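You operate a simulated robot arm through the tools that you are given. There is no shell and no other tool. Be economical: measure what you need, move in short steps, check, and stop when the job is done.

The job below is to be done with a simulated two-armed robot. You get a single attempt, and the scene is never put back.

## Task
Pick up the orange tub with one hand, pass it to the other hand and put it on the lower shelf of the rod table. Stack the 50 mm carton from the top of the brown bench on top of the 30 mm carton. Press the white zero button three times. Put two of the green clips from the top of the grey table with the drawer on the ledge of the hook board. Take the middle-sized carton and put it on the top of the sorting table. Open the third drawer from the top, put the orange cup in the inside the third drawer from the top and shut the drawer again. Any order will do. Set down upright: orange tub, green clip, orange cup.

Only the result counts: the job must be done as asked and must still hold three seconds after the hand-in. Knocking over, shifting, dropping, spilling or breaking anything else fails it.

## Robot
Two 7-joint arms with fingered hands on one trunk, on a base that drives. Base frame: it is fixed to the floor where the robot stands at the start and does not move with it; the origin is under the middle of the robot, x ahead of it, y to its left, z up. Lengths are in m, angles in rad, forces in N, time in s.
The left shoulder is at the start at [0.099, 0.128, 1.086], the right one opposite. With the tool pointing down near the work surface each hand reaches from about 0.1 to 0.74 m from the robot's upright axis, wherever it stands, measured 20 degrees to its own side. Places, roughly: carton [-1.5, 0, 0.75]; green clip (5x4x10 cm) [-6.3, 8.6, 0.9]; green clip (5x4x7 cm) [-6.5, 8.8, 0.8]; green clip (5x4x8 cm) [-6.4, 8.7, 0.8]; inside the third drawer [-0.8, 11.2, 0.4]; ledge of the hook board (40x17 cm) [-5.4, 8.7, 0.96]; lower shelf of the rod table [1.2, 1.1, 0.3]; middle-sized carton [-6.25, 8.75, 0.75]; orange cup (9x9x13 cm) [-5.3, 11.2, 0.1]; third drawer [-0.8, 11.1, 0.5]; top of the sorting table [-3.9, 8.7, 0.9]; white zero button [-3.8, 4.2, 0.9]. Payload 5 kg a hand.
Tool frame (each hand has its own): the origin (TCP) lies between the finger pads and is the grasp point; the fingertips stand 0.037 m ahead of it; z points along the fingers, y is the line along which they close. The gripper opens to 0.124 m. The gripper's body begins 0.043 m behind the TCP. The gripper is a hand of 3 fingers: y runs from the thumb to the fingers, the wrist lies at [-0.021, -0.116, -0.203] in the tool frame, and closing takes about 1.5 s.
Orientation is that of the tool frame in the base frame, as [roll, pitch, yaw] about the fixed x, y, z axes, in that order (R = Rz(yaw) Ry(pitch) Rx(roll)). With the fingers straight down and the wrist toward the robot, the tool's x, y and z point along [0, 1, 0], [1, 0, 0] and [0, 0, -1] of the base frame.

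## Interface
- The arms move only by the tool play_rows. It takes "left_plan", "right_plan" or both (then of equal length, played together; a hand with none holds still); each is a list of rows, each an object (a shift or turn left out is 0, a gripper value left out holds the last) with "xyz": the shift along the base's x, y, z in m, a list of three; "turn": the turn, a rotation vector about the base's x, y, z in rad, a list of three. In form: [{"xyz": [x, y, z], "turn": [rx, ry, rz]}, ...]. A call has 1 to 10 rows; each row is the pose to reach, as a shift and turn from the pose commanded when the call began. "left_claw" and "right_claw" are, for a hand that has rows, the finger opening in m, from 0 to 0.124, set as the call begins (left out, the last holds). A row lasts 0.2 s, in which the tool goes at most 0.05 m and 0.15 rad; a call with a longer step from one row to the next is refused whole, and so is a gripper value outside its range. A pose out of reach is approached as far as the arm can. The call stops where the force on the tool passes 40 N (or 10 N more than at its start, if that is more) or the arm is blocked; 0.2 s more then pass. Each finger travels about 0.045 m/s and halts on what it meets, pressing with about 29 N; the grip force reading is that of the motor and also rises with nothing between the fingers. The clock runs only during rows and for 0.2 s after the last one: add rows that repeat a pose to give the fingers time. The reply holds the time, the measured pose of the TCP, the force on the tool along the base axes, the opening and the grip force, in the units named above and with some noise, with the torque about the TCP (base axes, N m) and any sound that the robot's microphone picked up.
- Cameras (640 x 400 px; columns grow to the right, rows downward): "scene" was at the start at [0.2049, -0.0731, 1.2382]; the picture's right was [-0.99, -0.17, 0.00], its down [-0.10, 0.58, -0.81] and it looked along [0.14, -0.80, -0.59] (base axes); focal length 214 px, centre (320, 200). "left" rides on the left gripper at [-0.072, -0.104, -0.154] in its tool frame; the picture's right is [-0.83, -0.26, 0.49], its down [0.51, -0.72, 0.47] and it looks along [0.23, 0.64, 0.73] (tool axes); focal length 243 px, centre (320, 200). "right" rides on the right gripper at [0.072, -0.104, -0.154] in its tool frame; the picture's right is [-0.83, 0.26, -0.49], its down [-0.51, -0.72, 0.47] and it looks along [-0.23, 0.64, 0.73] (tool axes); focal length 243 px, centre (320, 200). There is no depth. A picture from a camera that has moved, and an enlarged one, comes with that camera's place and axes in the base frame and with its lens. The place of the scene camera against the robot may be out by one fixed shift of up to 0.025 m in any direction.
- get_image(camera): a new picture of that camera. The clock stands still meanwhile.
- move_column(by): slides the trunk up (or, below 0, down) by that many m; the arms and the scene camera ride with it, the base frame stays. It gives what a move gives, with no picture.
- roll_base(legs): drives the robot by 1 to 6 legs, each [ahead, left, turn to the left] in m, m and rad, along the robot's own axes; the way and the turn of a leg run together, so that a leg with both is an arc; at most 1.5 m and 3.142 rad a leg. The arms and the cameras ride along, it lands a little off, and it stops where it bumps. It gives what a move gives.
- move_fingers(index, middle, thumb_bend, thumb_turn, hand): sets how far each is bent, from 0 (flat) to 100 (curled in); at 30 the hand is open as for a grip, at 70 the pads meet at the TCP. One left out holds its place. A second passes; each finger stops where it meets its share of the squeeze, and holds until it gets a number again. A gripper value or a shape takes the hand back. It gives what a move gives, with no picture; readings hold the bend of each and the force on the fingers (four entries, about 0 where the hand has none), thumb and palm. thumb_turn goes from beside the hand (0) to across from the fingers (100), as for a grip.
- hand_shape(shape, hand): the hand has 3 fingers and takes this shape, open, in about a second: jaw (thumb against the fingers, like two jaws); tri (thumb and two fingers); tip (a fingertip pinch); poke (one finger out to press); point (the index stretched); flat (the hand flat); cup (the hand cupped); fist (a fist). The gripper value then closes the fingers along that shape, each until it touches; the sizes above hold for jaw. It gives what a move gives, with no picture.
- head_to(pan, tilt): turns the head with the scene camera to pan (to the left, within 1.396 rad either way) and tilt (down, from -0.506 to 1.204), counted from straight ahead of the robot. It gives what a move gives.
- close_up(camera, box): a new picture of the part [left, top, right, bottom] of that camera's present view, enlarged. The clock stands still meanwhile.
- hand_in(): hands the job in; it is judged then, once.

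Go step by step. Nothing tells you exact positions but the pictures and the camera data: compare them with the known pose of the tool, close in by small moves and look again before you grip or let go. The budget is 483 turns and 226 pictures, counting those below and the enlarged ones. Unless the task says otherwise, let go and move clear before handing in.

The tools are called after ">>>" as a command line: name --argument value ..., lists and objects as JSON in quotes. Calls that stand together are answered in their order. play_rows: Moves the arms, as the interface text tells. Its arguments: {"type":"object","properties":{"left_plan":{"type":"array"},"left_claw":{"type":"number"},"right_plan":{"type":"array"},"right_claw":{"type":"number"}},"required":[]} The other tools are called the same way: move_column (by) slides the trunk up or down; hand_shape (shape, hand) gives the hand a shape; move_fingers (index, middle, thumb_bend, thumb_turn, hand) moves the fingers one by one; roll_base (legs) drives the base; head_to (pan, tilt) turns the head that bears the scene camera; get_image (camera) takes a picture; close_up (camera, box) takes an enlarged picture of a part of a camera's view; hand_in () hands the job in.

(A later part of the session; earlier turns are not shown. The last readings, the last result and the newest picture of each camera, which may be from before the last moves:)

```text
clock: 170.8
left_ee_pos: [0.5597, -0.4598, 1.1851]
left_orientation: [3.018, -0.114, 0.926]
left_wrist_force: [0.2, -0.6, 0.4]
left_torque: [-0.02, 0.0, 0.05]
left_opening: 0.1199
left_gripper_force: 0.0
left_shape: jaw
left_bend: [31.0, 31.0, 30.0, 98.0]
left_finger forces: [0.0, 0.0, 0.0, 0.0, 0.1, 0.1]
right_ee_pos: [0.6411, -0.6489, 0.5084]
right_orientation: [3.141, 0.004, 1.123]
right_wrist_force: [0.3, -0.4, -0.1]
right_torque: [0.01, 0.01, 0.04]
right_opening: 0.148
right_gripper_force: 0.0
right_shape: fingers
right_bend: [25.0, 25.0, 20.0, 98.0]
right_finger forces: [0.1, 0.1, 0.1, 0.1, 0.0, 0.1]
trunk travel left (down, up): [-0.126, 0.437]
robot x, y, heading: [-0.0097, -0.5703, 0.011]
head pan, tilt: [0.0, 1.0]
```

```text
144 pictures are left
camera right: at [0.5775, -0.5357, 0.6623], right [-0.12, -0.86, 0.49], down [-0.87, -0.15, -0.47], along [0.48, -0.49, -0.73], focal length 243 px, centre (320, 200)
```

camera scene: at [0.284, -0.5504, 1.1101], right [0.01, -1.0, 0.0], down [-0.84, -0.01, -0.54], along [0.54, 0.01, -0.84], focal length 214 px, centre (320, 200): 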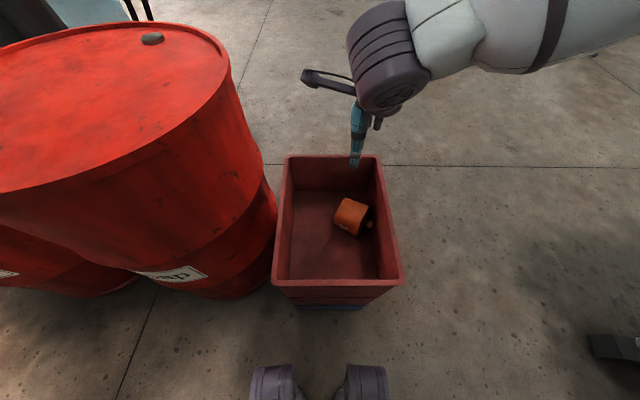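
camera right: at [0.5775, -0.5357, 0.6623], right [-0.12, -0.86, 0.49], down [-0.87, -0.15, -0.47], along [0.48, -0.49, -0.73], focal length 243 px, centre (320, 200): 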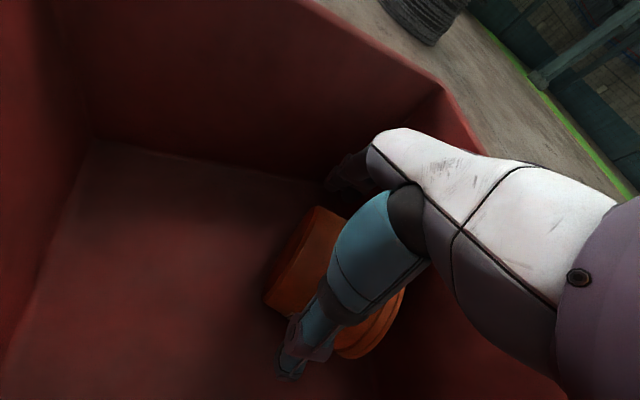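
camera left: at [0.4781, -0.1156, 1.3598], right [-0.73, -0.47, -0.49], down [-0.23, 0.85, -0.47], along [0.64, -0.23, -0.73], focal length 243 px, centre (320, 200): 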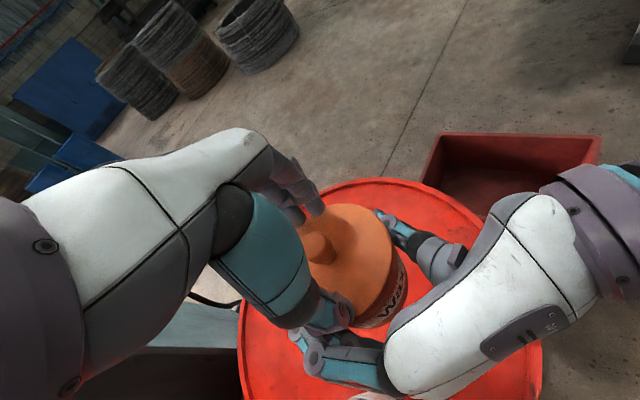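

Nicely straddling. Lower the rest and close.

>>> play_rows --right_plan '[{"xyz": [0, 0, -0.015]}, {"xyz": [0, 0, -0.03]}, {"xyz": [0, 0, -0.04]}]'

>>> move_fingers --hand "right" --index 60 --middle 60 --thumb_bend 45

>>> get_image --camera "right"

```text
clock: 171.6
left_ee_pos: [0.5596, -0.4579, 1.1848]
left_orientation: [3.017, -0.114, 0.927]
left_wrist_force: [0.0, 0.4, -0.4]
left_torque: [0.02, 0.03, 0.0]
left_opening: 0.1197
left_gripper_force: 0.0
left_shape: jaw
left_bend: [31.0, 31.0, 30.0, 98.0]
left_finger forces: [0.0, 0.0, 0.0, 0.0, 0.1, 0.1]
right_ee_pos: [0.6403, -0.6468, 0.4705]
right_orientation: [3.14, 0.003, 1.124]
right_wrist_force: [0.3, -0.9, 0.4]
right_torque: [-0.02, 0.05, -0.02]
right_opening: 0.1485
right_gripper_force: 0.1
right_shape: fingers
right_bend: [25.0, 25.0, 20.0, 98.0]
right_finger forces: [0.1, 0.0, 0.1, 0.0, 0.0, 0.1]
trunk travel left (down, up): [-0.126, 0.437]
robot x, y, heading: [-0.0078, -0.5687, 0.012]
head pan, tilt: [0.0, 1.0]
```

```text
clock: 172.6
left_ee_pos: [0.5599, -0.4569, 1.1859]
left_orientation: [3.016, -0.114, 0.926]
left_wrist_force: [0.0, -0.1, -1.1]
left_torque: [0.0, 0.01, -0.01]
left_opening: 0.1198
left_gripper_force: 0.0
left_shape: jaw
left_bend: [31.0, 31.0, 30.0, 98.0]
left_finger forces: [0.1, 0.0, 0.0, 0.0, 0.1, 0.0]
right_ee_pos: [0.6392, -0.6466, 0.4706]
right_orientation: [3.14, 0.003, 1.124]
right_wrist_force: [3.0, -1.0, 3.3]
right_torque: [-0.15, -0.18, 0.08]
right_opening: 0.1108
right_gripper_force: 26.5
right_shape: fingers
right_bend: [36.0, 47.0, 36.0, 97.0]
right_finger forces: [15.5, 11.0, 0.1, 0.1, 26.3, 0.0]
trunk travel left (down, up): [-0.126, 0.437]
robot x, y, heading: [-0.0056, -0.5695, 0.012]
head pan, tilt: [0.0, 1.0]
```

```text
143 pictures are left
camera right: at [0.5774, -0.5347, 0.6246], right [-0.12, -0.86, 0.5], down [-0.87, -0.15, -0.47], along [0.48, -0.49, -0.73], focal length 243 px, centre (320, 200)
```

right: 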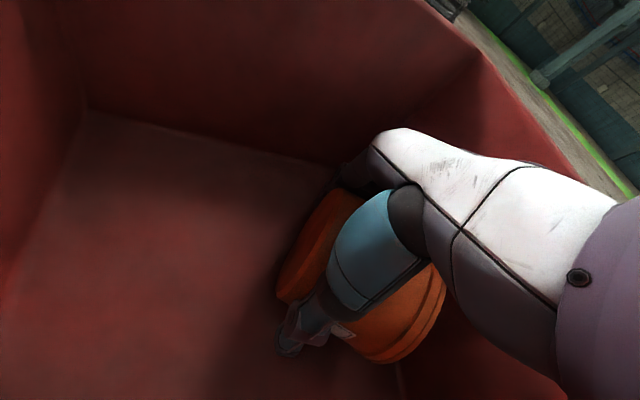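

Firm grip on the tub's body. Lift straight up out of the crate, slowly.

>>> play_rows --right_plan '[{"xyz": [0, 0, 0.02]}, {"xyz": [0, 0, 0.05]}, {"xyz": [0, 0, 0.09]}, {"xyz": [0, 0, 0.13]}, {"xyz": [0, 0, 0.17]}, {"xyz": [0, 0, 0.21]}, {"xyz": [0, 0, 0.25]}, {"xyz": [0, 0, 0.29]}]'

>>> get_image --camera "right"

```text
clock: 174.4
left_ee_pos: [0.5581, -0.4573, 1.1869]
left_orientation: [3.013, -0.116, 0.929]
left_wrist_force: [-0.8, 1.0, 0.4]
left_torque: [0.05, -0.05, -0.01]
left_opening: 0.1199
left_gripper_force: 0.0
left_shape: jaw
left_bend: [31.0, 31.0, 30.0, 98.0]
left_finger forces: [0.0, 0.1, 0.0, 0.1, 0.0, 0.0]
right_ee_pos: [0.6386, -0.6483, 0.7599]
right_orientation: [3.14, 0.004, 1.123]
right_wrist_force: [0.0, 1.3, -4.8]
right_torque: [0.13, -0.05, 0.03]
right_opening: 0.1104
right_gripper_force: 25.7
right_shape: fingers
right_bend: [36.0, 47.0, 36.0, 96.0]
right_finger forces: [14.3, 11.3, 0.1, 0.1, 26.1, 0.0]
trunk travel left (down, up): [-0.126, 0.437]
robot x, y, heading: [-0.004, -0.5657, 0.013]
head pan, tilt: [0.0, 1.0]
```

```text
142 pictures are left
camera right: at [0.5757, -0.5356, 0.9145], right [-0.12, -0.86, 0.5], down [-0.87, -0.15, -0.47], along [0.48, -0.49, -0.73], focal length 243 px, centre (320, 200)
```

right: 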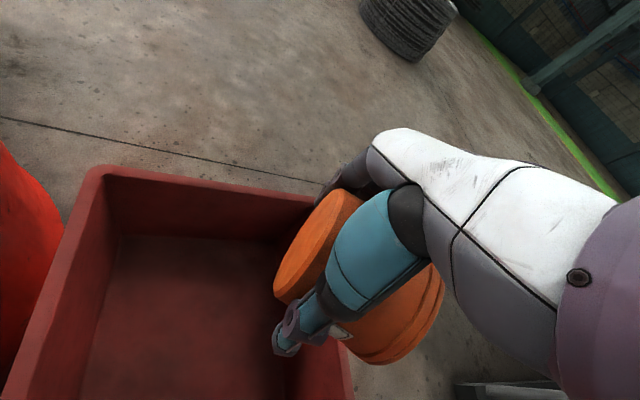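

Got it. Raise the trunk to the earlier handover height.

>>> move_column --by 0.35

>>> play_rows --right_plan '[{"turn": [0, 0, 0.14]}, {"turn": [0, 0, 0.28]}, {"turn": [0, 0, 0.42]}, {"turn": [0, 0, 0.56]}, {"turn": [0, 0, 0.7]}, {"turn": [0, 0, 0.84]}, {"turn": [0, 0, 0.98]}]'

```text
clock: 177.8
left_ee_pos: [0.5611, -0.4581, 1.5342]
left_orientation: [3.017, -0.115, 0.928]
left_wrist_force: [0.1, 0.4, -0.5]
left_torque: [-0.01, 0.03, -0.01]
left_opening: 0.1198
left_gripper_force: 0.0
left_shape: jaw
left_bend: [31.0, 31.0, 30.0, 98.0]
left_finger forces: [0.0, 0.1, 0.0, 0.1, 0.0, 0.1]
right_ee_pos: [0.6399, -0.6479, 1.1078]
right_orientation: [-3.141, 0.002, 1.124]
right_wrist_force: [-0.5, 0.2, -4.5]
right_torque: [0.12, -0.1, 0.02]
right_opening: 0.1102
right_gripper_force: 26.7
right_shape: fingers
right_bend: [36.0, 48.0, 36.0, 96.0]
right_finger forces: [14.2, 11.3, 0.0, 0.1, 25.8, 0.1]
trunk travel left (down, up): [-0.476, 0.087]
robot x, y, heading: [-0.0031, -0.5674, 0.017]
head pan, tilt: [0.0, 1.0]
```

```text
clock: 179.4
left_ee_pos: [0.5607, -0.459, 1.5339]
left_orientation: [3.018, -0.114, 0.926]
left_wrist_force: [-0.6, 0.9, -0.1]
left_torque: [-0.02, -0.02, 0.01]
left_opening: 0.1197
left_gripper_force: 0.0
left_shape: jaw
left_bend: [31.0, 31.0, 30.0, 98.0]
left_finger forces: [0.0, 0.0, 0.0, 0.0, 0.0, 0.1]
right_ee_pos: [0.6403, -0.6467, 1.1093]
right_orientation: [3.14, 0.003, 2.107]
right_wrist_force: [-0.4, 0.1, -4.4]
right_torque: [0.12, 0.01, -0.02]
right_opening: 0.1102
right_gripper_force: 25.6
right_shape: fingers
right_bend: [36.0, 48.0, 36.0, 96.0]
right_finger forces: [14.4, 11.4, 0.1, 0.0, 25.9, 0.0]
trunk travel left (down, up): [-0.476, 0.087]
robot x, y, heading: [-0.0068, -0.5649, 0.016]
head pan, tilt: [0.0, 1.0]
```

>>> play_rows --right_plan '[{"xyz": [-0.01, 0, 0], "turn": [0, 0, 0.14]}, {"xyz": [-0.02, 0, 0], "turn": [0, 0, 0.28]}, {"xyz": [-0.03, 0, 0], "turn": [0, 0, 0.42]}, {"xyz": [-0.03, 0, 0], "turn": [0, 0, 0.56]}, {"xyz": [-0.03, 0, 0], "turn": [0, 0, 0.7]}, {"xyz": [-0.03, 0, 0], "turn": [0, 0, 0.84]}, {"xyz": [-0.03, 0, 0], "turn": [0, 0, 0.97]}]'

>>> play_rows --right_plan '[{"turn": [0, -0.14, 0]}, {"turn": [0, -0.28, 0]}, {"turn": [0, -0.42, 0]}, {"turn": [0, -0.56, 0]}, {"turn": [0, -0.7, 0]}, {"turn": [0, -0.84, 0]}, {"turn": [0, -0.98, 0]}, {"turn": [0, -1.12, 0]}, {"turn": [0, -1.26, 0]}, {"turn": [0, -1.4, 0]}]'

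>>> head_to --pan -0.2 --tilt 0.5

>>> get_image --camera "scene"

```text
clock: 181.0
left_ee_pos: [0.5611, -0.4588, 1.5346]
left_orientation: [3.017, -0.114, 0.926]
left_wrist_force: [-0.1, -1.1, 0.3]
left_torque: [-0.01, 0.02, 0.0]
left_opening: 0.1202
left_gripper_force: 0.0
left_shape: jaw
left_bend: [31.0, 31.0, 30.0, 98.0]
left_finger forces: [0.0, 0.0, 0.0, 0.1, 0.0, 0.1]
right_ee_pos: [0.6111, -0.6483, 1.1078]
right_orientation: [3.14, 0.002, 3.078]
right_wrist_force: [0.3, 0.0, -4.9]
right_torque: [0.04, 0.15, 0.03]
right_opening: 0.1101
right_gripper_force: 25.5
right_shape: fingers
right_bend: [37.0, 48.0, 36.0, 96.0]
right_finger forces: [14.4, 11.4, 0.0, 0.0, 25.7, 0.0]
trunk travel left (down, up): [-0.476, 0.087]
robot x, y, heading: [-0.0016, -0.5642, 0.016]
head pan, tilt: [0.0, 1.0]
```

```text
clock: 183.2
left_ee_pos: [0.561, -0.4582, 1.5346]
left_orientation: [3.017, -0.115, 0.926]
left_wrist_force: [0.4, 1.1, 0.4]
left_torque: [0.01, 0.02, -0.03]
left_opening: 0.1199
left_gripper_force: 0.0
left_shape: jaw
left_bend: [31.0, 31.0, 30.0, 98.0]
left_finger forces: [0.0, 0.1, 0.1, 0.0, 0.0, 0.0]
right_ee_pos: [0.6113, -0.6485, 1.1081]
right_orientation: [2.752, 1.388, 2.749]
right_wrist_force: [-0.7, -0.1, -5.5]
right_torque: [0.06, 0.08, 0.02]
right_opening: 0.11
right_gripper_force: 25.3
right_shape: fingers
right_bend: [37.0, 48.0, 36.0, 96.0]
right_finger forces: [14.0, 10.7, 0.1, 0.0, 26.2, 0.0]
trunk travel left (down, up): [-0.476, 0.087]
robot x, y, heading: [-0.0067, -0.5666, 0.015]
head pan, tilt: [0.0, 1.0]
```

```text
clock: 184.2
left_ee_pos: [0.5608, -0.4581, 1.5344]
left_orientation: [3.017, -0.114, 0.926]
left_wrist_force: [0.6, 0.6, -1.0]
left_torque: [0.01, -0.03, -0.01]
left_opening: 0.1197
left_gripper_force: 0.0
left_shape: jaw
left_bend: [31.0, 31.0, 30.0, 98.0]
left_finger forces: [0.0, 0.0, 0.0, 0.0, 0.0, 0.1]
right_ee_pos: [0.6104, -0.6471, 1.1074]
right_orientation: [2.763, 1.389, 2.758]
right_wrist_force: [0.0, 0.5, -5.3]
right_torque: [0.0, 0.12, 0.0]
right_opening: 0.1099
right_gripper_force: 25.5
right_shape: fingers
right_bend: [37.0, 48.0, 36.0, 96.0]
right_finger forces: [13.9, 10.7, 0.0, 0.0, 26.2, 0.0]
trunk travel left (down, up): [-0.476, 0.087]
robot x, y, heading: [-0.0096, -0.5648, 0.011]
head pan, tilt: [-0.201, 0.499]
```

```text
141 pictures are left
camera scene: at [0.2119, -0.5696, 1.4651], right [-0.19, -0.98, 0.0], down [-0.47, 0.09, -0.88], along [0.86, -0.16, -0.48], focal length 214 px, centre (320, 200)
```

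scene: 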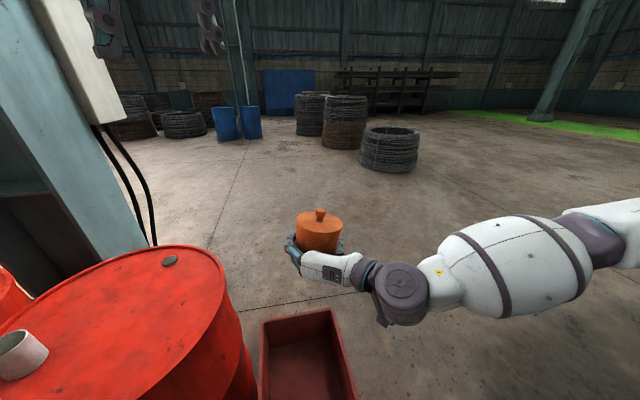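

The tub is upright in the right hand. I'll bring it slightly left, and bring the left hand above the knob.

>>> play_rows --left_plan '[{"xyz": [0.01, -0.02, -0.03], "turn": [-0.008, 0.084, 0]}, {"xyz": [0.02, -0.04, -0.06], "turn": [-0.016, 0.168, 0]}, {"xyz": [0.03, -0.07, -0.09], "turn": [-0.016, 0.168, 0]}, {"xyz": [0.045, -0.1, -0.12], "turn": [-0.016, 0.168, 0]}, {"xyz": [0.06, -0.13, -0.15], "turn": [-0.016, 0.168, 0]}, {"xyz": [0.069, -0.149, -0.18], "turn": [-0.016, 0.168, 0]}, {"xyz": [0.069, -0.149, -0.22], "turn": [-0.016, 0.168, 0]}, {"xyz": [0.069, -0.149, -0.235], "turn": [-0.016, 0.168, 0]}]' --right_plan '[{"xyz": [0, 0.01, 0]}, {"xyz": [0, 0.02, 0]}, {"xyz": [0, 0.03, 0]}, {"xyz": [0, 0.04, 0]}, {"xyz": [0, 0.04, 0]}, {"xyz": [0, 0.04, 0]}, {"xyz": [0, 0.04, 0]}, {"xyz": [0, 0.04, 0]}]'

>>> move_fingers --hand "left" --index 50 --middle 50 --thumb_bend 55

>>> get_image --camera "left"

>>> close_up --camera "scene" --box '[220, 130, 420, 255]'

```text
clock: 185.9
left_ee_pos: [0.6282, -0.6078, 1.2988]
left_orientation: [3.141, 0.001, 0.921]
left_wrist_force: [-0.2, 0.2, -0.1]
left_torque: [0.01, 0.02, -0.01]
left_opening: 0.1198
left_gripper_force: 0.0
left_shape: jaw
left_bend: [31.0, 31.0, 30.0, 98.0]
left_finger forces: [0.0, 0.0, 0.1, 0.0, 0.0, 0.1]
right_ee_pos: [0.6103, -0.6065, 1.108]
right_orientation: [2.757, 1.388, 2.752]
right_wrist_force: [0.4, -0.1, -5.3]
right_torque: [0.04, 0.05, 0.02]
right_opening: 0.1098
right_gripper_force: 25.4
right_shape: fingers
right_bend: [37.0, 48.0, 36.0, 96.0]
right_finger forces: [13.9, 10.7, 0.1, 0.0, 26.3, 0.0]
trunk travel left (down, up): [-0.476, 0.087]
robot x, y, heading: [-0.0068, -0.5672, 0.014]
head pan, tilt: [-0.201, 0.499]
```

```text
clock: 186.9
left_ee_pos: [0.6282, -0.6073, 1.2995]
left_orientation: [-3.141, -0.001, 0.921]
left_wrist_force: [0.4, -0.3, 0.6]
left_torque: [-0.01, 0.0, -0.05]
left_opening: 0.0606
left_gripper_force: 0.1
left_shape: fingers
left_bend: [50.0, 50.0, 55.0, 98.0]
left_finger forces: [0.1, 0.1, 0.1, 0.0, 0.0, 0.1]
right_ee_pos: [0.6094, -0.6071, 1.1104]
right_orientation: [2.772, 1.389, 2.766]
right_wrist_force: [-0.5, 1.0, -5.3]
right_torque: [0.09, 0.05, 0.0]
right_opening: 0.1099
right_gripper_force: 25.4
right_shape: fingers
right_bend: [37.0, 48.0, 36.0, 96.0]
right_finger forces: [14.0, 10.7, 0.0, 0.0, 26.3, 0.0]
trunk travel left (down, up): [-0.476, 0.087]
robot x, y, heading: [-0.0042, -0.5641, 0.009]
head pan, tilt: [-0.201, 0.499]
```

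```text
140 pictures are left
camera left: at [0.502, -0.6024, 1.4522], right [-0.71, -0.5, -0.49], down [-0.27, 0.84, -0.47], along [0.65, -0.2, -0.73], focal length 243 px, centre (320, 200)
```

left: 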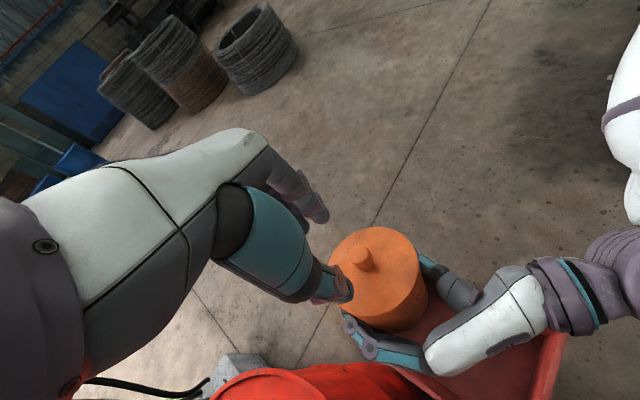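

```text
3.20 times, centred on (320, 192) of scene
camera zoom: at [0.212, -0.5695, 1.4651], right [-0.19, -0.98, 0.0], down [-0.47, 0.09, -0.88], along [0.86, -0.16, -0.48], focal length 686 px, centre (320, 224)
```

zoom: 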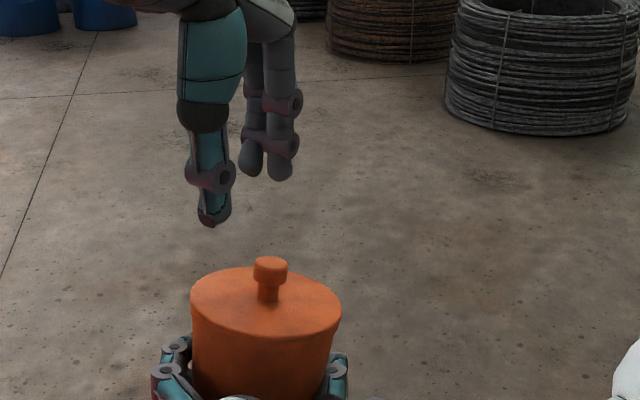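

Knob top ≈ [0.628, −0.628, 1.206]. Descend onto it.

>>> play_rows --left_plan '[{"xyz": [0.001, -0.02, -0.03]}, {"xyz": [0.002, -0.021, -0.06]}, {"xyz": [0.002, -0.021, -0.08]}]'

>>> close_up --camera "scene" --box '[220, 130, 420, 255]'

>>> close_up --camera "left" --box '[220, 150, 440, 290]'

```text
clock: 187.8
left_ee_pos: [0.6315, -0.6263, 1.2205]
left_orientation: [3.14, 0.0, 0.922]
left_wrist_force: [-0.7, 0.9, -0.1]
left_torque: [0.04, 0.0, -0.02]
left_opening: 0.0607
left_gripper_force: 0.3
left_shape: fingers
left_bend: [50.0, 50.0, 55.0, 98.0]
left_finger forces: [0.1, 0.0, 0.0, 0.1, 0.1, 0.0]
right_ee_pos: [0.611, -0.6062, 1.1083]
right_orientation: [2.77, 1.387, 2.765]
right_wrist_force: [0.7, 0.2, -5.7]
right_torque: [0.03, 0.06, -0.01]
right_opening: 0.1098
right_gripper_force: 25.5
right_shape: fingers
right_bend: [37.0, 48.0, 36.0, 96.0]
right_finger forces: [13.9, 10.7, 0.1, 0.0, 26.2, 0.1]
trunk travel left (down, up): [-0.476, 0.087]
robot x, y, heading: [-0.007, -0.5669, 0.011]
head pan, tilt: [-0.201, 0.499]
```

```text
3.20 times, centred on (320, 192) of scene
camera zoom: at [0.2118, -0.5689, 1.4652], right [-0.19, -0.98, 0.0], down [-0.47, 0.09, -0.88], along [0.86, -0.16, -0.48], focal length 686 px, centre (320, 224)
```

zoom: 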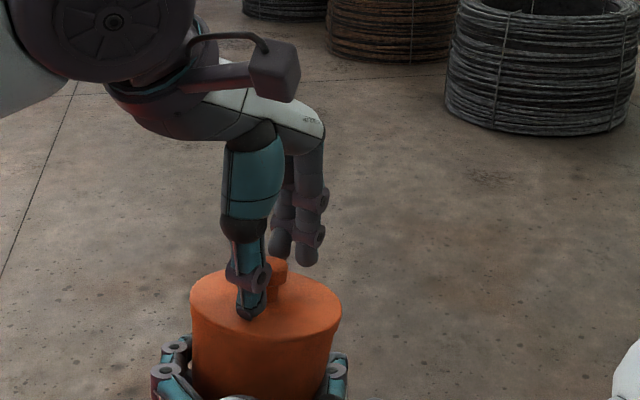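

```text
2.86 times, centred on (330, 220) of left
camera zoom: at [0.5052, -0.6219, 1.374], right [-0.71, -0.5, -0.49], down [-0.27, 0.84, -0.47], along [0.65, -0.2, -0.73], focal length 693 px, centre (291, 143)
```

zoom: 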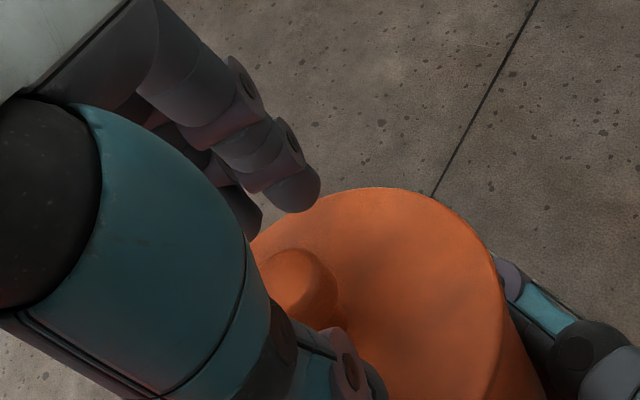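

Aligned. Pre-close, lower a little, then squeeze.

>>> move_fingers --hand "left" --index 58 --middle 58 --thumb_bend 67

>>> play_rows --left_plan '[{"xyz": [0, 0, -0.004]}, {"xyz": [0, 0, -0.009]}]'

>>> move_fingers --hand "left" --index 95 --middle 95 --thumb_bend 92

>>> close_up --camera "scene" --box '[220, 130, 420, 255]'

```text
clock: 188.8
left_ee_pos: [0.6316, -0.6279, 1.2209]
left_orientation: [-3.141, 0.001, 0.919]
left_wrist_force: [-1.7, 0.9, -1.2]
left_torque: [0.03, 0.05, -0.01]
left_opening: 0.0339
left_gripper_force: 0.7
left_shape: fingers
left_bend: [57.0, 57.0, 65.0, 98.0]
left_finger forces: [0.0, 0.0, 0.0, 0.0, 1.5, 0.1]
right_ee_pos: [0.6109, -0.6062, 1.1083]
right_orientation: [2.768, 1.388, 2.763]
right_wrist_force: [2.5, -1.8, -4.4]
right_torque: [0.13, 0.19, -0.02]
right_opening: 0.1101
right_gripper_force: 25.8
right_shape: fingers
right_bend: [37.0, 48.0, 36.0, 96.0]
right_finger forces: [14.3, 11.0, 0.0, 0.0, 26.5, 0.1]
trunk travel left (down, up): [-0.476, 0.087]
robot x, y, heading: [-0.0032, -0.5644, 0.011]
head pan, tilt: [-0.201, 0.499]
```

```text
clock: 189.3
left_ee_pos: [0.6311, -0.6293, 1.2129]
left_orientation: [3.138, 0.0, 0.918]
left_wrist_force: [-2.1, 0.0, 11.8]
left_torque: [0.04, 0.37, 0.01]
left_opening: 0.0313
left_gripper_force: 7.0
left_shape: fingers
left_bend: [57.0, 57.0, 67.0, 97.0]
left_finger forces: [0.0, 0.1, 0.1, 0.0, 13.8, 0.1]
right_ee_pos: [0.6101, -0.6073, 1.1062]
right_orientation: [2.767, 1.387, 2.762]
right_wrist_force: [2.1, 0.3, -17.1]
right_torque: [0.21, 0.24, 0.05]
right_opening: 0.11
right_gripper_force: 26.0
right_shape: fingers
right_bend: [37.0, 48.0, 36.0, 94.0]
right_finger forces: [14.1, 10.6, 0.0, 0.0, 27.0, 0.0]
trunk travel left (down, up): [-0.476, 0.087]
robot x, y, heading: [-0.0028, -0.5683, 0.013]
head pan, tilt: [-0.201, 0.499]
```

```text
clock: 190.3
left_ee_pos: [0.6319, -0.6282, 1.2104]
left_orientation: [-3.14, 0.0, 0.918]
left_wrist_force: [0.6, 5.0, -3.2]
left_torque: [0.12, -0.11, -0.12]
left_opening: 0.0174
left_gripper_force: 29.9
left_shape: fingers
left_bend: [61.0, 65.0, 72.0, 96.0]
left_finger forces: [12.1, 12.3, 0.1, 0.0, 36.1, 0.0]
right_ee_pos: [0.6108, -0.6081, 1.1093]
right_orientation: [2.772, 1.39, 2.767]
right_wrist_force: [-0.7, -5.6, -3.2]
right_torque: [0.41, 0.02, 0.01]
right_opening: 0.1099
right_gripper_force: 26.5
right_shape: fingers
right_bend: [37.0, 49.0, 36.0, 94.0]
right_finger forces: [13.6, 9.4, 0.0, 0.1, 29.3, 0.0]
trunk travel left (down, up): [-0.476, 0.087]
robot x, y, heading: [-0.0064, -0.5645, 0.014]
head pan, tilt: [-0.201, 0.499]
```

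```text
3.20 times, centred on (320, 192) of scene
camera zoom: at [0.2119, -0.5696, 1.4651], right [-0.19, -0.98, 0.0], down [-0.47, 0.09, -0.88], along [0.86, -0.16, -0.48], focal length 686 px, centre (320, 224)
```

zoom: 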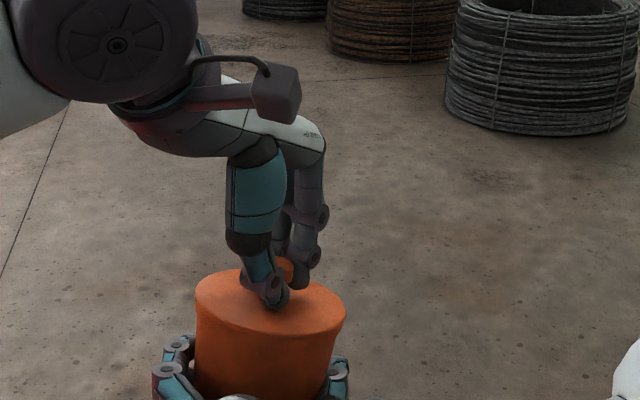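

Good grip. Release the right hand and lift with the left.

>>> move_fingers --hand "right" --index 12 --middle 12 --thumb_bend 12

>>> play_rows --left_plan '[{"xyz": [0.004, 0, 0.02]}, {"xyz": [0.008, 0, 0.05]}, {"xyz": [0.01, 0, 0.09]}, {"xyz": [0.01, 0, 0.13]}, {"xyz": [0.01, 0, 0.17]}]'

>>> get_image --camera "scene"

```text
clock: 191.3
left_ee_pos: [0.6305, -0.6274, 1.2117]
left_orientation: [3.141, 0.0, 0.92]
left_wrist_force: [-0.3, -1.0, -4.2]
left_torque: [-0.01, -0.05, 0.01]
left_opening: 0.0172
left_gripper_force: 26.6
left_shape: fingers
left_bend: [60.0, 66.0, 73.0, 95.0]
left_finger forces: [13.8, 10.4, 0.1, 0.0, 29.7, 0.1]
right_ee_pos: [0.6114, -0.6076, 1.1086]
right_orientation: [2.747, 1.388, 2.742]
right_wrist_force: [0.1, -0.6, -0.1]
right_torque: [-0.01, 0.02, 0.0]
right_opening: 0.1771
right_gripper_force: 0.1
right_shape: fingers
right_bend: [12.0, 12.0, 12.0, 97.0]
right_finger forces: [0.0, 0.1, 0.1, 0.1, 0.0, 0.0]
trunk travel left (down, up): [-0.476, 0.087]
robot x, y, heading: [-0.0035, -0.5644, 0.012]
head pan, tilt: [-0.201, 0.499]
```

```text
clock: 192.6
left_ee_pos: [0.64, -0.6288, 1.3817]
left_orientation: [-3.141, -0.001, 0.921]
left_wrist_force: [-0.2, 0.8, -5.3]
left_torque: [-0.05, -0.07, -0.01]
left_opening: 0.0173
left_gripper_force: 27.0
left_shape: fingers
left_bend: [60.0, 66.0, 73.0, 95.0]
left_finger forces: [13.9, 10.6, 0.1, 0.0, 28.9, 0.1]
right_ee_pos: [0.61, -0.609, 1.1089]
right_orientation: [2.76, 1.392, 2.756]
right_wrist_force: [-0.2, -0.6, 0.5]
right_torque: [0.02, -0.05, 0.04]
right_opening: 0.1773
right_gripper_force: 0.1
right_shape: fingers
right_bend: [12.0, 12.0, 12.0, 97.0]
right_finger forces: [0.1, 0.0, 0.0, 0.0, 0.1, 0.0]
trunk travel left (down, up): [-0.476, 0.087]
robot x, y, heading: [-0.0048, -0.5683, 0.016]
head pan, tilt: [-0.201, 0.499]
```

```text
135 pictures are left
camera scene: at [0.2108, -0.5702, 1.4653], right [-0.19, -0.98, 0.0], down [-0.47, 0.09, -0.88], along [0.86, -0.16, -0.48], focal length 214 px, centre (320, 200)
```

scene: 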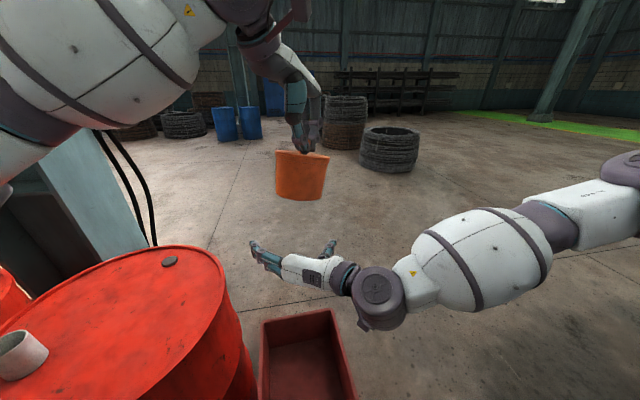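

The tub is safely in the left hand. Now move the right hand away to the right and un-pitch it.

>>> play_rows --right_plan '[{"xyz": [0, -0.04, 0]}, {"xyz": [0, -0.08, 0], "turn": [0, 0.14, 0]}, {"xyz": [0, -0.12, 0], "turn": [0, 0.28, 0]}, {"xyz": [0, -0.14, 0], "turn": [0, 0.42, 0]}, {"xyz": [0, -0.14, 0], "turn": [0, 0.56, 0]}, {"xyz": [0, -0.14, 0], "turn": [0, 0.7, 0]}, {"xyz": [0, -0.14, 0], "turn": [0, 0.84, 0]}, {"xyz": [0, -0.14, 0], "turn": [0, 0.98, 0]}, {"xyz": [0, -0.14, 0], "turn": [0, 1.12, 0]}, {"xyz": [0, -0.14, 0], "turn": [0, 1.26, 0]}]'

```text
clock: 194.8
left_ee_pos: [0.6441, -0.6308, 1.3791]
left_orientation: [-3.138, 0.001, 0.92]
left_wrist_force: [1.1, 0.2, -6.4]
left_torque: [-0.01, -0.01, -0.02]
left_opening: 0.0172
left_gripper_force: 26.9
left_shape: fingers
left_bend: [60.0, 66.0, 73.0, 95.0]
left_finger forces: [14.0, 10.9, 0.0, 0.0, 28.8, 0.1]
right_ee_pos: [0.6116, -0.7488, 1.1087]
right_orientation: [3.131, 0.139, 3.073]
right_wrist_force: [-0.8, 0.0, 0.7]
right_torque: [-0.01, 0.01, 0.03]
right_opening: 0.1776
right_gripper_force: 0.0
right_shape: fingers
right_bend: [12.0, 12.0, 12.0, 97.0]
right_finger forces: [0.0, 0.0, 0.0, 0.0, 0.0, 0.1]
trunk travel left (down, up): [-0.476, 0.087]
robot x, y, heading: [-0.004, -0.5688, 0.012]
head pan, tilt: [-0.201, 0.499]
```

>>> play_rows --right_plan '[{"xyz": [-0.01, -0.01, 0.02], "turn": [0, 0.012, -0.145]}, {"xyz": [-0.03, -0.02, 0.04], "turn": [0, 0.02, -0.29]}, {"xyz": [-0.05, -0.03, 0.06], "turn": [0, 0.02, -0.43]}, {"xyz": [-0.07, -0.04, 0.08], "turn": [0, 0.02, -0.57]}, {"xyz": [-0.09, -0.05, 0.1], "turn": [0, 0.02, -0.71]}, {"xyz": [-0.11, -0.06, 0.12], "turn": [0, 0.02, -0.85]}, {"xyz": [-0.13, -0.07, 0.14], "turn": [0, 0.02, -0.99]}, {"xyz": [-0.15, -0.08, 0.16], "turn": [0, 0.02, -1.13]}, {"xyz": [-0.16, -0.09, 0.18], "turn": [0, 0.02, -1.27]}, {"xyz": [-0.16, -0.1, 0.2], "turn": [0, 0.02, -1.4]}]' --right_claw 0.124

>>> play_rows --left_plan '[{"xyz": [-0.02, 0.04, 0]}, {"xyz": [-0.04, 0.08, 0]}, {"xyz": [-0.06, 0.12, 0]}, {"xyz": [-0.08, 0.16, 0]}, {"xyz": [-0.1, 0.2, 0]}]'

>>> get_image --camera "scene"

```text
clock: 196.9
left_ee_pos: [0.6424, -0.6285, 1.3803]
left_orientation: [-3.141, 0.001, 0.918]
left_wrist_force: [-0.1, -0.5, -4.6]
left_torque: [0.0, -0.05, 0.03]
left_opening: 0.017
left_gripper_force: 27.5
left_shape: fingers
left_bend: [60.0, 66.0, 73.0, 94.0]
left_finger forces: [14.2, 11.1, 0.1, 0.0, 29.2, 0.1]
right_ee_pos: [0.4553, -0.9311, 1.3014]
right_orientation: [3.137, 0.075, 1.915]
right_wrist_force: [-0.3, -0.7, 0.2]
right_torque: [-0.02, 0.0, 0.01]
right_opening: 0.1241
right_gripper_force: 0.1
right_shape: jaw
right_bend: [30.0, 30.0, 30.0, 98.0]
right_finger forces: [0.1, 0.1, 0.0, 0.0, 0.0, 0.1]
right hand out of reach, approached as far as the arm can: row 6, 7, 8, 9, 10
trunk travel left (down, up): [-0.476, 0.087]
robot x, y, heading: [-0.0029, -0.5655, 0.013]
head pan, tilt: [-0.201, 0.499]
```

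```text
clock: 198.2
left_ee_pos: [0.5388, -0.4236, 1.3817]
left_orientation: [3.138, -0.002, 0.921]
left_wrist_force: [0.3, 0.0, -4.7]
left_torque: [-0.04, -0.09, 0.03]
left_opening: 0.0167
left_gripper_force: 28.1
left_shape: fingers
left_bend: [60.0, 67.0, 74.0, 94.0]
left_finger forces: [14.3, 12.3, 0.1, 0.1, 30.2, 0.0]
right_ee_pos: [0.4549, -0.9271, 1.3037]
right_orientation: [3.137, 0.076, 1.915]
right_wrist_force: [0.4, 0.1, 0.4]
right_torque: [-0.05, 0.03, -0.04]
right_opening: 0.124
right_gripper_force: 0.2
right_shape: jaw
right_bend: [30.0, 30.0, 30.0, 98.0]
right_finger forces: [0.0, 0.1, 0.1, 0.1, 0.1, 0.0]
trunk travel left (down, up): [-0.476, 0.087]
robot x, y, heading: [-0.0039, -0.5645, 0.012]
head pan, tilt: [-0.201, 0.499]
```

```text
134 pictures are left
camera scene: at [0.2098, -0.5662, 1.4655], right [-0.19, -0.98, 0.0], down [-0.47, 0.09, -0.88], along [0.86, -0.16, -0.48], focal length 214 px, centre (320, 200)
```

scene: 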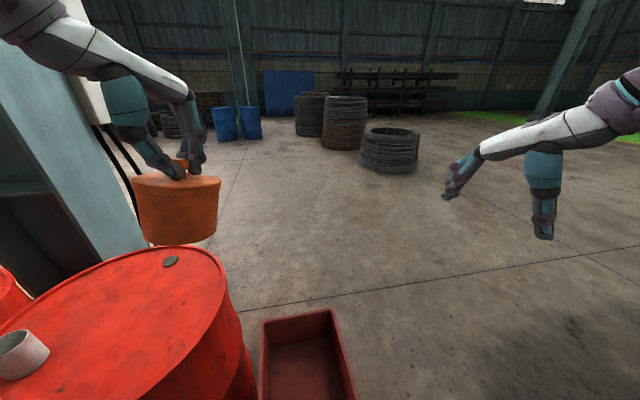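

Drive left to the gap in front of the rod table, in careful legs.

>>> roll_base --legs '[[-0.04, 0, -0.01], [0, 0.77, 0], [0, 0.75, 0]]'

>>> head_to --pan 0 --tilt 0.7

>>> get_image --camera "scene"

```text
clock: 212.5
left_ee_pos: [0.5033, 1.094, 1.3823]
left_orientation: [3.141, 0.001, 0.905]
left_wrist_force: [0.4, -0.1, -5.1]
left_torque: [-0.03, -0.06, -0.02]
left_opening: 0.0165
left_gripper_force: 29.0
left_shape: fingers
left_bend: [60.0, 67.0, 74.0, 94.0]
left_finger forces: [14.2, 12.5, 0.0, 0.0, 30.5, 0.0]
right_ee_pos: [0.4097, 0.5914, 1.3021]
right_orientation: [3.136, 0.075, 1.898]
right_wrist_force: [0.4, 0.3, -0.3]
right_torque: [0.0, 0.03, 0.0]
right_opening: 0.1239
right_gripper_force: 0.0
right_shape: jaw
right_bend: [30.0, 30.0, 30.0, 98.0]
right_finger forces: [0.0, 0.1, 0.1, 0.1, 0.1, 0.0]
trunk travel left (down, up): [-0.476, 0.087]
robot x, y, heading: [-0.0464, 0.9624, -0.005]
head pan, tilt: [-0.201, 0.499]
```

```text
clock: 213.2
left_ee_pos: [0.5023, 1.0923, 1.3811]
left_orientation: [3.141, 0.0, 0.904]
left_wrist_force: [0.0, 0.1, -5.1]
left_torque: [-0.01, -0.06, 0.01]
left_opening: 0.0168
left_gripper_force: 28.9
left_shape: fingers
left_bend: [60.0, 67.0, 74.0, 94.0]
left_finger forces: [14.1, 12.5, 0.0, 0.0, 30.7, 0.1]
right_ee_pos: [0.4104, 0.5918, 1.3021]
right_orientation: [3.136, 0.074, 1.9]
right_wrist_force: [0.4, -0.1, 0.2]
right_torque: [-0.01, 0.01, 0.0]
right_opening: 0.124
right_gripper_force: 0.1
right_shape: jaw
right_bend: [30.0, 30.0, 30.0, 98.0]
right_finger forces: [0.0, 0.0, 0.0, 0.0, 0.0, 0.1]
trunk travel left (down, up): [-0.476, 0.087]
robot x, y, heading: [-0.0448, 0.9595, -0.002]
head pan, tilt: [0.0, 0.7]
```

```text
133 pictures are left
camera scene: at [0.1672, 0.9743, 1.4475], right [0.0, -1.0, 0.0], down [-0.64, 0.0, -0.77], along [0.77, 0.0, -0.64], focal length 214 px, centre (320, 200)
```

scene: 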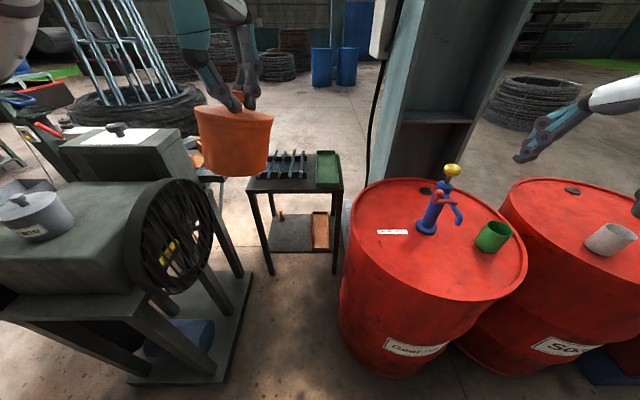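

The elbow would have little room between the drum and machine. I'll go around via the open floor to the far (+x) side of the rod table instead.

>>> roll_base --legs '[[0, -1.1, 0], [0, -1.1, 0]]'

>>> get_image --camera "scene"

```text
clock: 233.2
left_ee_pos: [0.4896, -1.1629, 1.3822]
left_orientation: [-3.141, 0.0, 0.908]
left_wrist_force: [-0.2, -0.7, -5.5]
left_torque: [-0.06, -0.06, -0.02]
left_opening: 0.017
left_gripper_force: 28.6
left_shape: fingers
left_bend: [60.0, 67.0, 74.0, 94.0]
left_finger forces: [14.3, 12.7, 0.0, 0.0, 30.6, 0.0]
right_ee_pos: [0.3992, -1.6645, 1.3015]
right_orientation: [3.136, 0.075, 1.905]
right_wrist_force: [0.1, 0.1, 0.2]
right_torque: [0.0, 0.0, -0.01]
right_opening: 0.1242
right_gripper_force: 0.1
right_shape: jaw
right_bend: [30.0, 30.0, 30.0, 98.0]
right_finger forces: [0.0, 0.0, 0.0, 0.1, 0.0, 0.1]
trunk travel left (down, up): [-0.476, 0.087]
robot x, y, heading: [-0.0557, -1.2965, 0.007]
head pan, tilt: [0.0, 0.7]
```

```text
132 pictures are left
camera scene: at [0.1545, -1.2838, 1.4474], right [0.0, -1.0, 0.0], down [-0.64, 0.0, -0.76], along [0.76, 0.0, -0.64], focal length 214 px, centre (320, 200)
```

scene: 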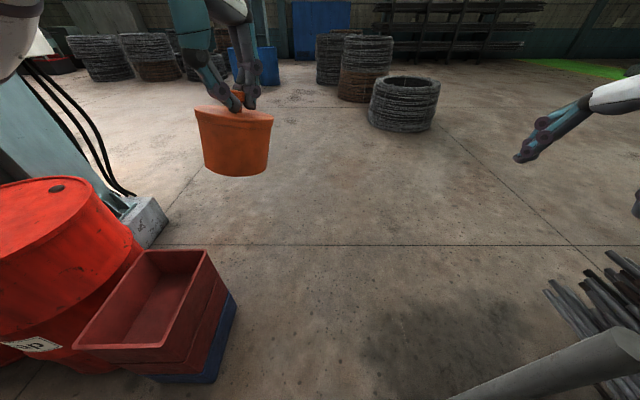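

Way ahead is open. Continue forward and then left around.

>>> roll_base --legs '[[0.1, 0.1, 0], [1.4, 0, 0], [0.65, 0, 0]]'

>>> head_to --pan 1.3 --tilt 0.5

>>> get_image --camera "scene"

```text
clock: 244.4
left_ee_pos: [2.6157, -1.0101, 1.3835]
left_orientation: [3.14, -0.001, 0.932]
left_wrist_force: [-0.9, 0.4, -5.3]
left_torque: [-0.01, -0.12, -0.04]
left_opening: 0.0164
left_gripper_force: 28.7
left_shape: fingers
left_bend: [60.0, 67.0, 74.0, 94.0]
left_finger forces: [14.3, 13.0, 0.0, 0.0, 30.3, 0.0]
right_ee_pos: [2.538, -1.5124, 1.3019]
right_orientation: [3.134, 0.076, 1.93]
right_wrist_force: [-0.2, -0.1, 0.8]
right_torque: [0.01, -0.05, -0.03]
right_opening: 0.1242
right_gripper_force: 0.0
right_shape: jaw
right_bend: [30.0, 30.0, 30.0, 98.0]
right_finger forces: [0.0, 0.1, 0.0, 0.0, 0.0, 0.1]
trunk travel left (down, up): [-0.476, 0.087]
robot x, y, heading: [2.0725, -1.1581, 0.03]
head pan, tilt: [0.0, 0.7]
```

```text
clock: 245.9
left_ee_pos: [2.619, -1.0096, 1.3819]
left_orientation: [-3.14, 0.0, 0.932]
left_wrist_force: [0.1, 0.8, -5.1]
left_torque: [-0.05, -0.05, 0.01]
left_opening: 0.0167
left_gripper_force: 28.3
left_shape: fingers
left_bend: [60.0, 67.0, 74.0, 94.0]
left_finger forces: [14.3, 13.1, 0.0, 0.1, 30.3, 0.0]
right_ee_pos: [2.5396, -1.5123, 1.3008]
right_orientation: [3.137, 0.075, 1.928]
right_wrist_force: [0.3, -0.6, -0.1]
right_torque: [0.0, 0.01, 0.02]
right_opening: 0.1239
right_gripper_force: 0.1
right_shape: jaw
right_bend: [30.0, 30.0, 30.0, 98.0]
right_finger forces: [0.0, 0.0, 0.0, 0.0, 0.1, 0.1]
trunk travel left (down, up): [-0.476, 0.087]
robot x, y, heading: [2.0751, -1.1564, 0.029]
head pan, tilt: [1.3, 0.499]
```

```text
131 pictures are left
camera scene: at [2.2234, -1.0519, 1.4651], right [0.97, -0.24, 0.0], down [-0.12, -0.46, -0.88], along [0.21, 0.85, -0.48], focal length 214 px, centre (320, 200)
```

scene: 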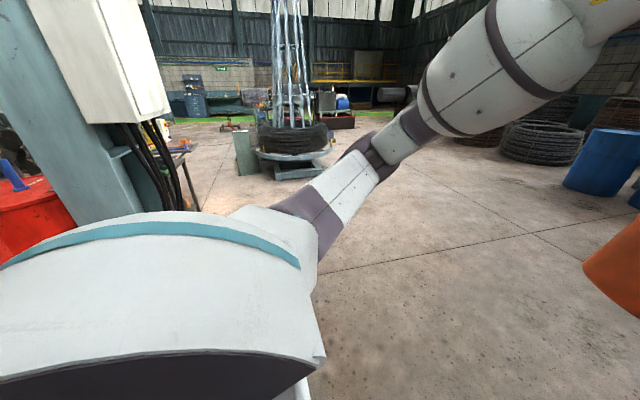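

All clear. Turn to face −x here, then slide along to the rod table.

>>> roll_base --legs '[[0, 0, 1.55], [0, 0, 1.56], [0, -1.1, 0], [0, -1.05, 0]]'

>>> head_to --pan 0 --tilt 0.7

>>> get_image --camera "scene"

```text
clock: 261.6
left_ee_pos: [1.5203, -0.31, 1.3816]
left_orientation: [3.141, -0.001, -2.231]
left_wrist_force: [0.3, -1.0, -5.4]
left_torque: [-0.02, 0.01, 0.01]
left_opening: 0.0138
left_gripper_force: 30.0
left_shape: fingers
left_bend: [60.0, 72.0, 75.0, 93.0]
left_finger forces: [12.8, 16.9, 0.0, 0.1, 29.4, 0.0]
right_ee_pos: [1.6086, 0.1872, 1.3011]
right_orientation: [3.136, 0.075, -1.226]
right_wrist_force: [-0.6, -6.2, 1.0]
right_torque: [0.76, -0.08, -0.11]
right_opening: 0.124
right_gripper_force: 0.0
right_shape: jaw
right_bend: [30.0, 30.0, 30.0, 98.0]
right_finger forces: [0.1, 0.1, 0.1, 0.0, 0.0, 6.4]
trunk travel left (down, up): [-0.476, 0.087]
robot x, y, heading: [2.0672, -0.174, -3.134]
head pan, tilt: [1.3, 0.499]
stopped in leg 3: the force on the tool passed its limit at 54 N (the readings are from after the stop); the commanded pose is now the measured one
```

```text
clock: 263.1
left_ee_pos: [1.5195, -0.3098, 1.3819]
left_orientation: [3.142, 0.0, -2.232]
left_wrist_force: [0.6, 0.3, -5.0]
left_torque: [0.01, 0.05, -0.02]
left_opening: 0.014
left_gripper_force: 29.2
left_shape: fingers
left_bend: [60.0, 72.0, 75.0, 93.0]
left_finger forces: [12.9, 17.0, 0.1, 0.1, 29.3, 0.1]
right_ee_pos: [1.6086, 0.1884, 1.3013]
right_orientation: [3.136, 0.076, -1.227]
right_wrist_force: [1.0, -8.5, -0.3]
right_torque: [0.95, 0.11, -0.18]
right_opening: 0.1239
right_gripper_force: 0.1
right_shape: jaw
right_bend: [30.0, 30.0, 30.0, 98.0]
right_finger forces: [0.0, 0.0, 0.0, 0.0, 0.0, 8.5]
trunk travel left (down, up): [-0.476, 0.087]
robot x, y, heading: [2.0715, -0.1743, -3.136]
head pan, tilt: [0.0, 0.7]
```

```text
130 pictures are left
camera scene: at [1.8785, -0.1637, 1.4475], right [0.0, 1.0, 0.0], down [0.64, 0.0, -0.76], along [-0.76, 0.0, -0.64], focal length 214 px, centre (320, 200)
```

scene: 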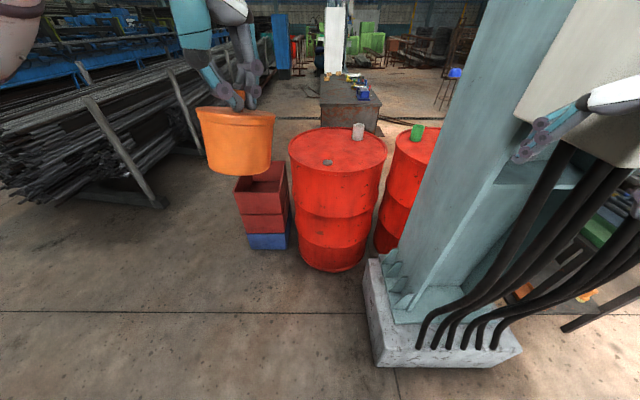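

The right hand touched the pillar's box. I'll move off it, back away and continue at a larger distance.

>>> roll_base --legs '[[0, 0.08, 0], [-0.45, 0, 0], [0, -0.8, 0], [0, -0.55, 0]]'

>>> get_image --camera "scene"

```text
clock: 278.9
left_ee_pos: [1.9804, 0.9699, 1.3818]
left_orientation: [-3.141, -0.001, -2.228]
left_wrist_force: [-0.3, 0.2, -5.8]
left_torque: [0.02, 0.06, 0.02]
left_opening: 0.0139
left_gripper_force: 29.9
left_shape: fingers
left_bend: [60.0, 72.0, 75.0, 93.0]
left_finger forces: [12.8, 17.2, 0.0, 0.0, 29.4, 0.1]
right_ee_pos: [2.0693, 1.4682, 1.3023]
right_orientation: [3.135, 0.075, -1.225]
right_wrist_force: [-0.1, 0.2, -1.0]
right_torque: [-0.01, 0.0, 0.0]
right_opening: 0.1238
right_gripper_force: 0.1
right_shape: jaw
right_bend: [30.0, 30.0, 30.0, 98.0]
right_finger forces: [0.0, 0.0, 0.1, 0.0, 0.0, 0.0]
trunk travel left (down, up): [-0.476, 0.087]
robot x, y, heading: [2.524, 1.1052, -3.138]
head pan, tilt: [0.0, 0.7]
```

```text
129 pictures are left
camera scene: at [2.3382, 1.1173, 1.4474], right [-0.01, 1.0, 0.0], down [0.64, 0.0, -0.76], along [-0.76, 0.0, -0.64], focal length 214 px, centre (320, 200)
```

scene: 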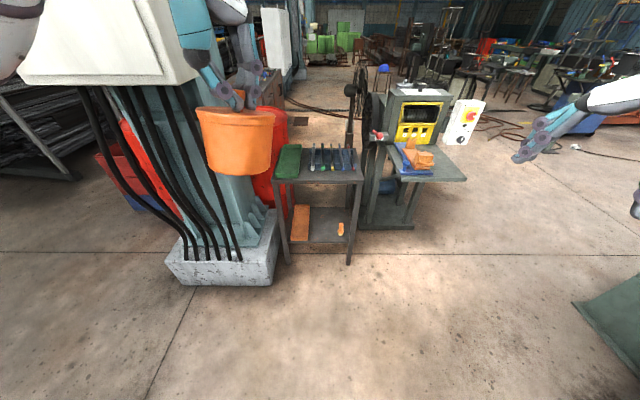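

Excellent: full access from this side. The free spot on the shelf is around [1.26, 1.14]. I'll move up to in front of the table and lower the trunk.

>>> roll_base --legs '[[0.3, -0.17, 0]]'

>>> move_column --by -0.33

>>> get_image --camera "scene"

```text
clock: 281.1
left_ee_pos: [1.6823, 1.1317, 1.3831]
left_orientation: [3.139, 0.0, -2.222]
left_wrist_force: [0.7, -1.0, -5.2]
left_torque: [-0.02, 0.06, -0.01]
left_opening: 0.0139
left_gripper_force: 29.4
left_shape: fingers
left_bend: [60.0, 72.0, 75.0, 93.0]
left_finger forces: [12.9, 17.1, 0.0, 0.0, 29.9, 0.1]
right_ee_pos: [1.7682, 1.6315, 1.3036]
right_orientation: [3.134, 0.075, -1.22]
right_wrist_force: [-0.6, 0.1, -0.1]
right_torque: [-0.02, 0.03, -0.04]
right_opening: 0.1242
right_gripper_force: 0.0
right_shape: jaw
right_bend: [30.0, 30.0, 30.0, 98.0]
right_finger forces: [0.0, 0.1, 0.0, 0.0, 0.1, 0.0]
trunk travel left (down, up): [-0.476, 0.087]
robot x, y, heading: [2.2271, 1.2724, -3.125]
head pan, tilt: [0.0, 0.7]
```

```text
clock: 284.3
left_ee_pos: [1.6811, 1.1329, 1.0515]
left_orientation: [3.141, 0.001, -2.223]
left_wrist_force: [0.8, 0.3, -5.2]
left_torque: [0.03, 0.05, -0.02]
left_opening: 0.0138
left_gripper_force: 30.1
left_shape: fingers
left_bend: [60.0, 72.0, 75.0, 93.0]
left_finger forces: [12.7, 17.2, 0.0, 0.0, 29.7, 0.0]
right_ee_pos: [1.7674, 1.6318, 0.972]
right_orientation: [3.136, 0.076, -1.221]
right_wrist_force: [-0.4, 0.0, 0.1]
right_torque: [0.01, 0.01, 0.02]
right_opening: 0.1241
right_gripper_force: 0.0
right_shape: jaw
right_bend: [30.0, 30.0, 30.0, 98.0]
right_finger forces: [0.1, 0.1, 0.0, 0.0, 0.0, 0.1]
trunk travel left (down, up): [-0.146, 0.417]
robot x, y, heading: [2.226, 1.269, -3.128]
head pan, tilt: [0.0, 0.7]
```

```text
128 pictures are left
camera scene: at [1.9304, 1.2818, 1.0855], right [-0.01, 1.0, 0.0], down [0.64, 0.01, -0.76], along [-0.76, -0.01, -0.64], focal length 214 px, centre (320, 200)
```

scene: 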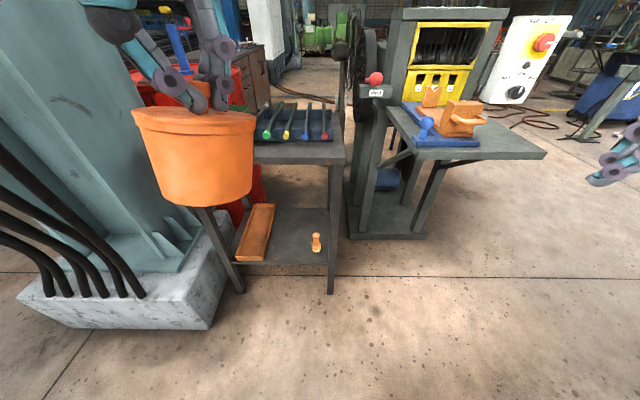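

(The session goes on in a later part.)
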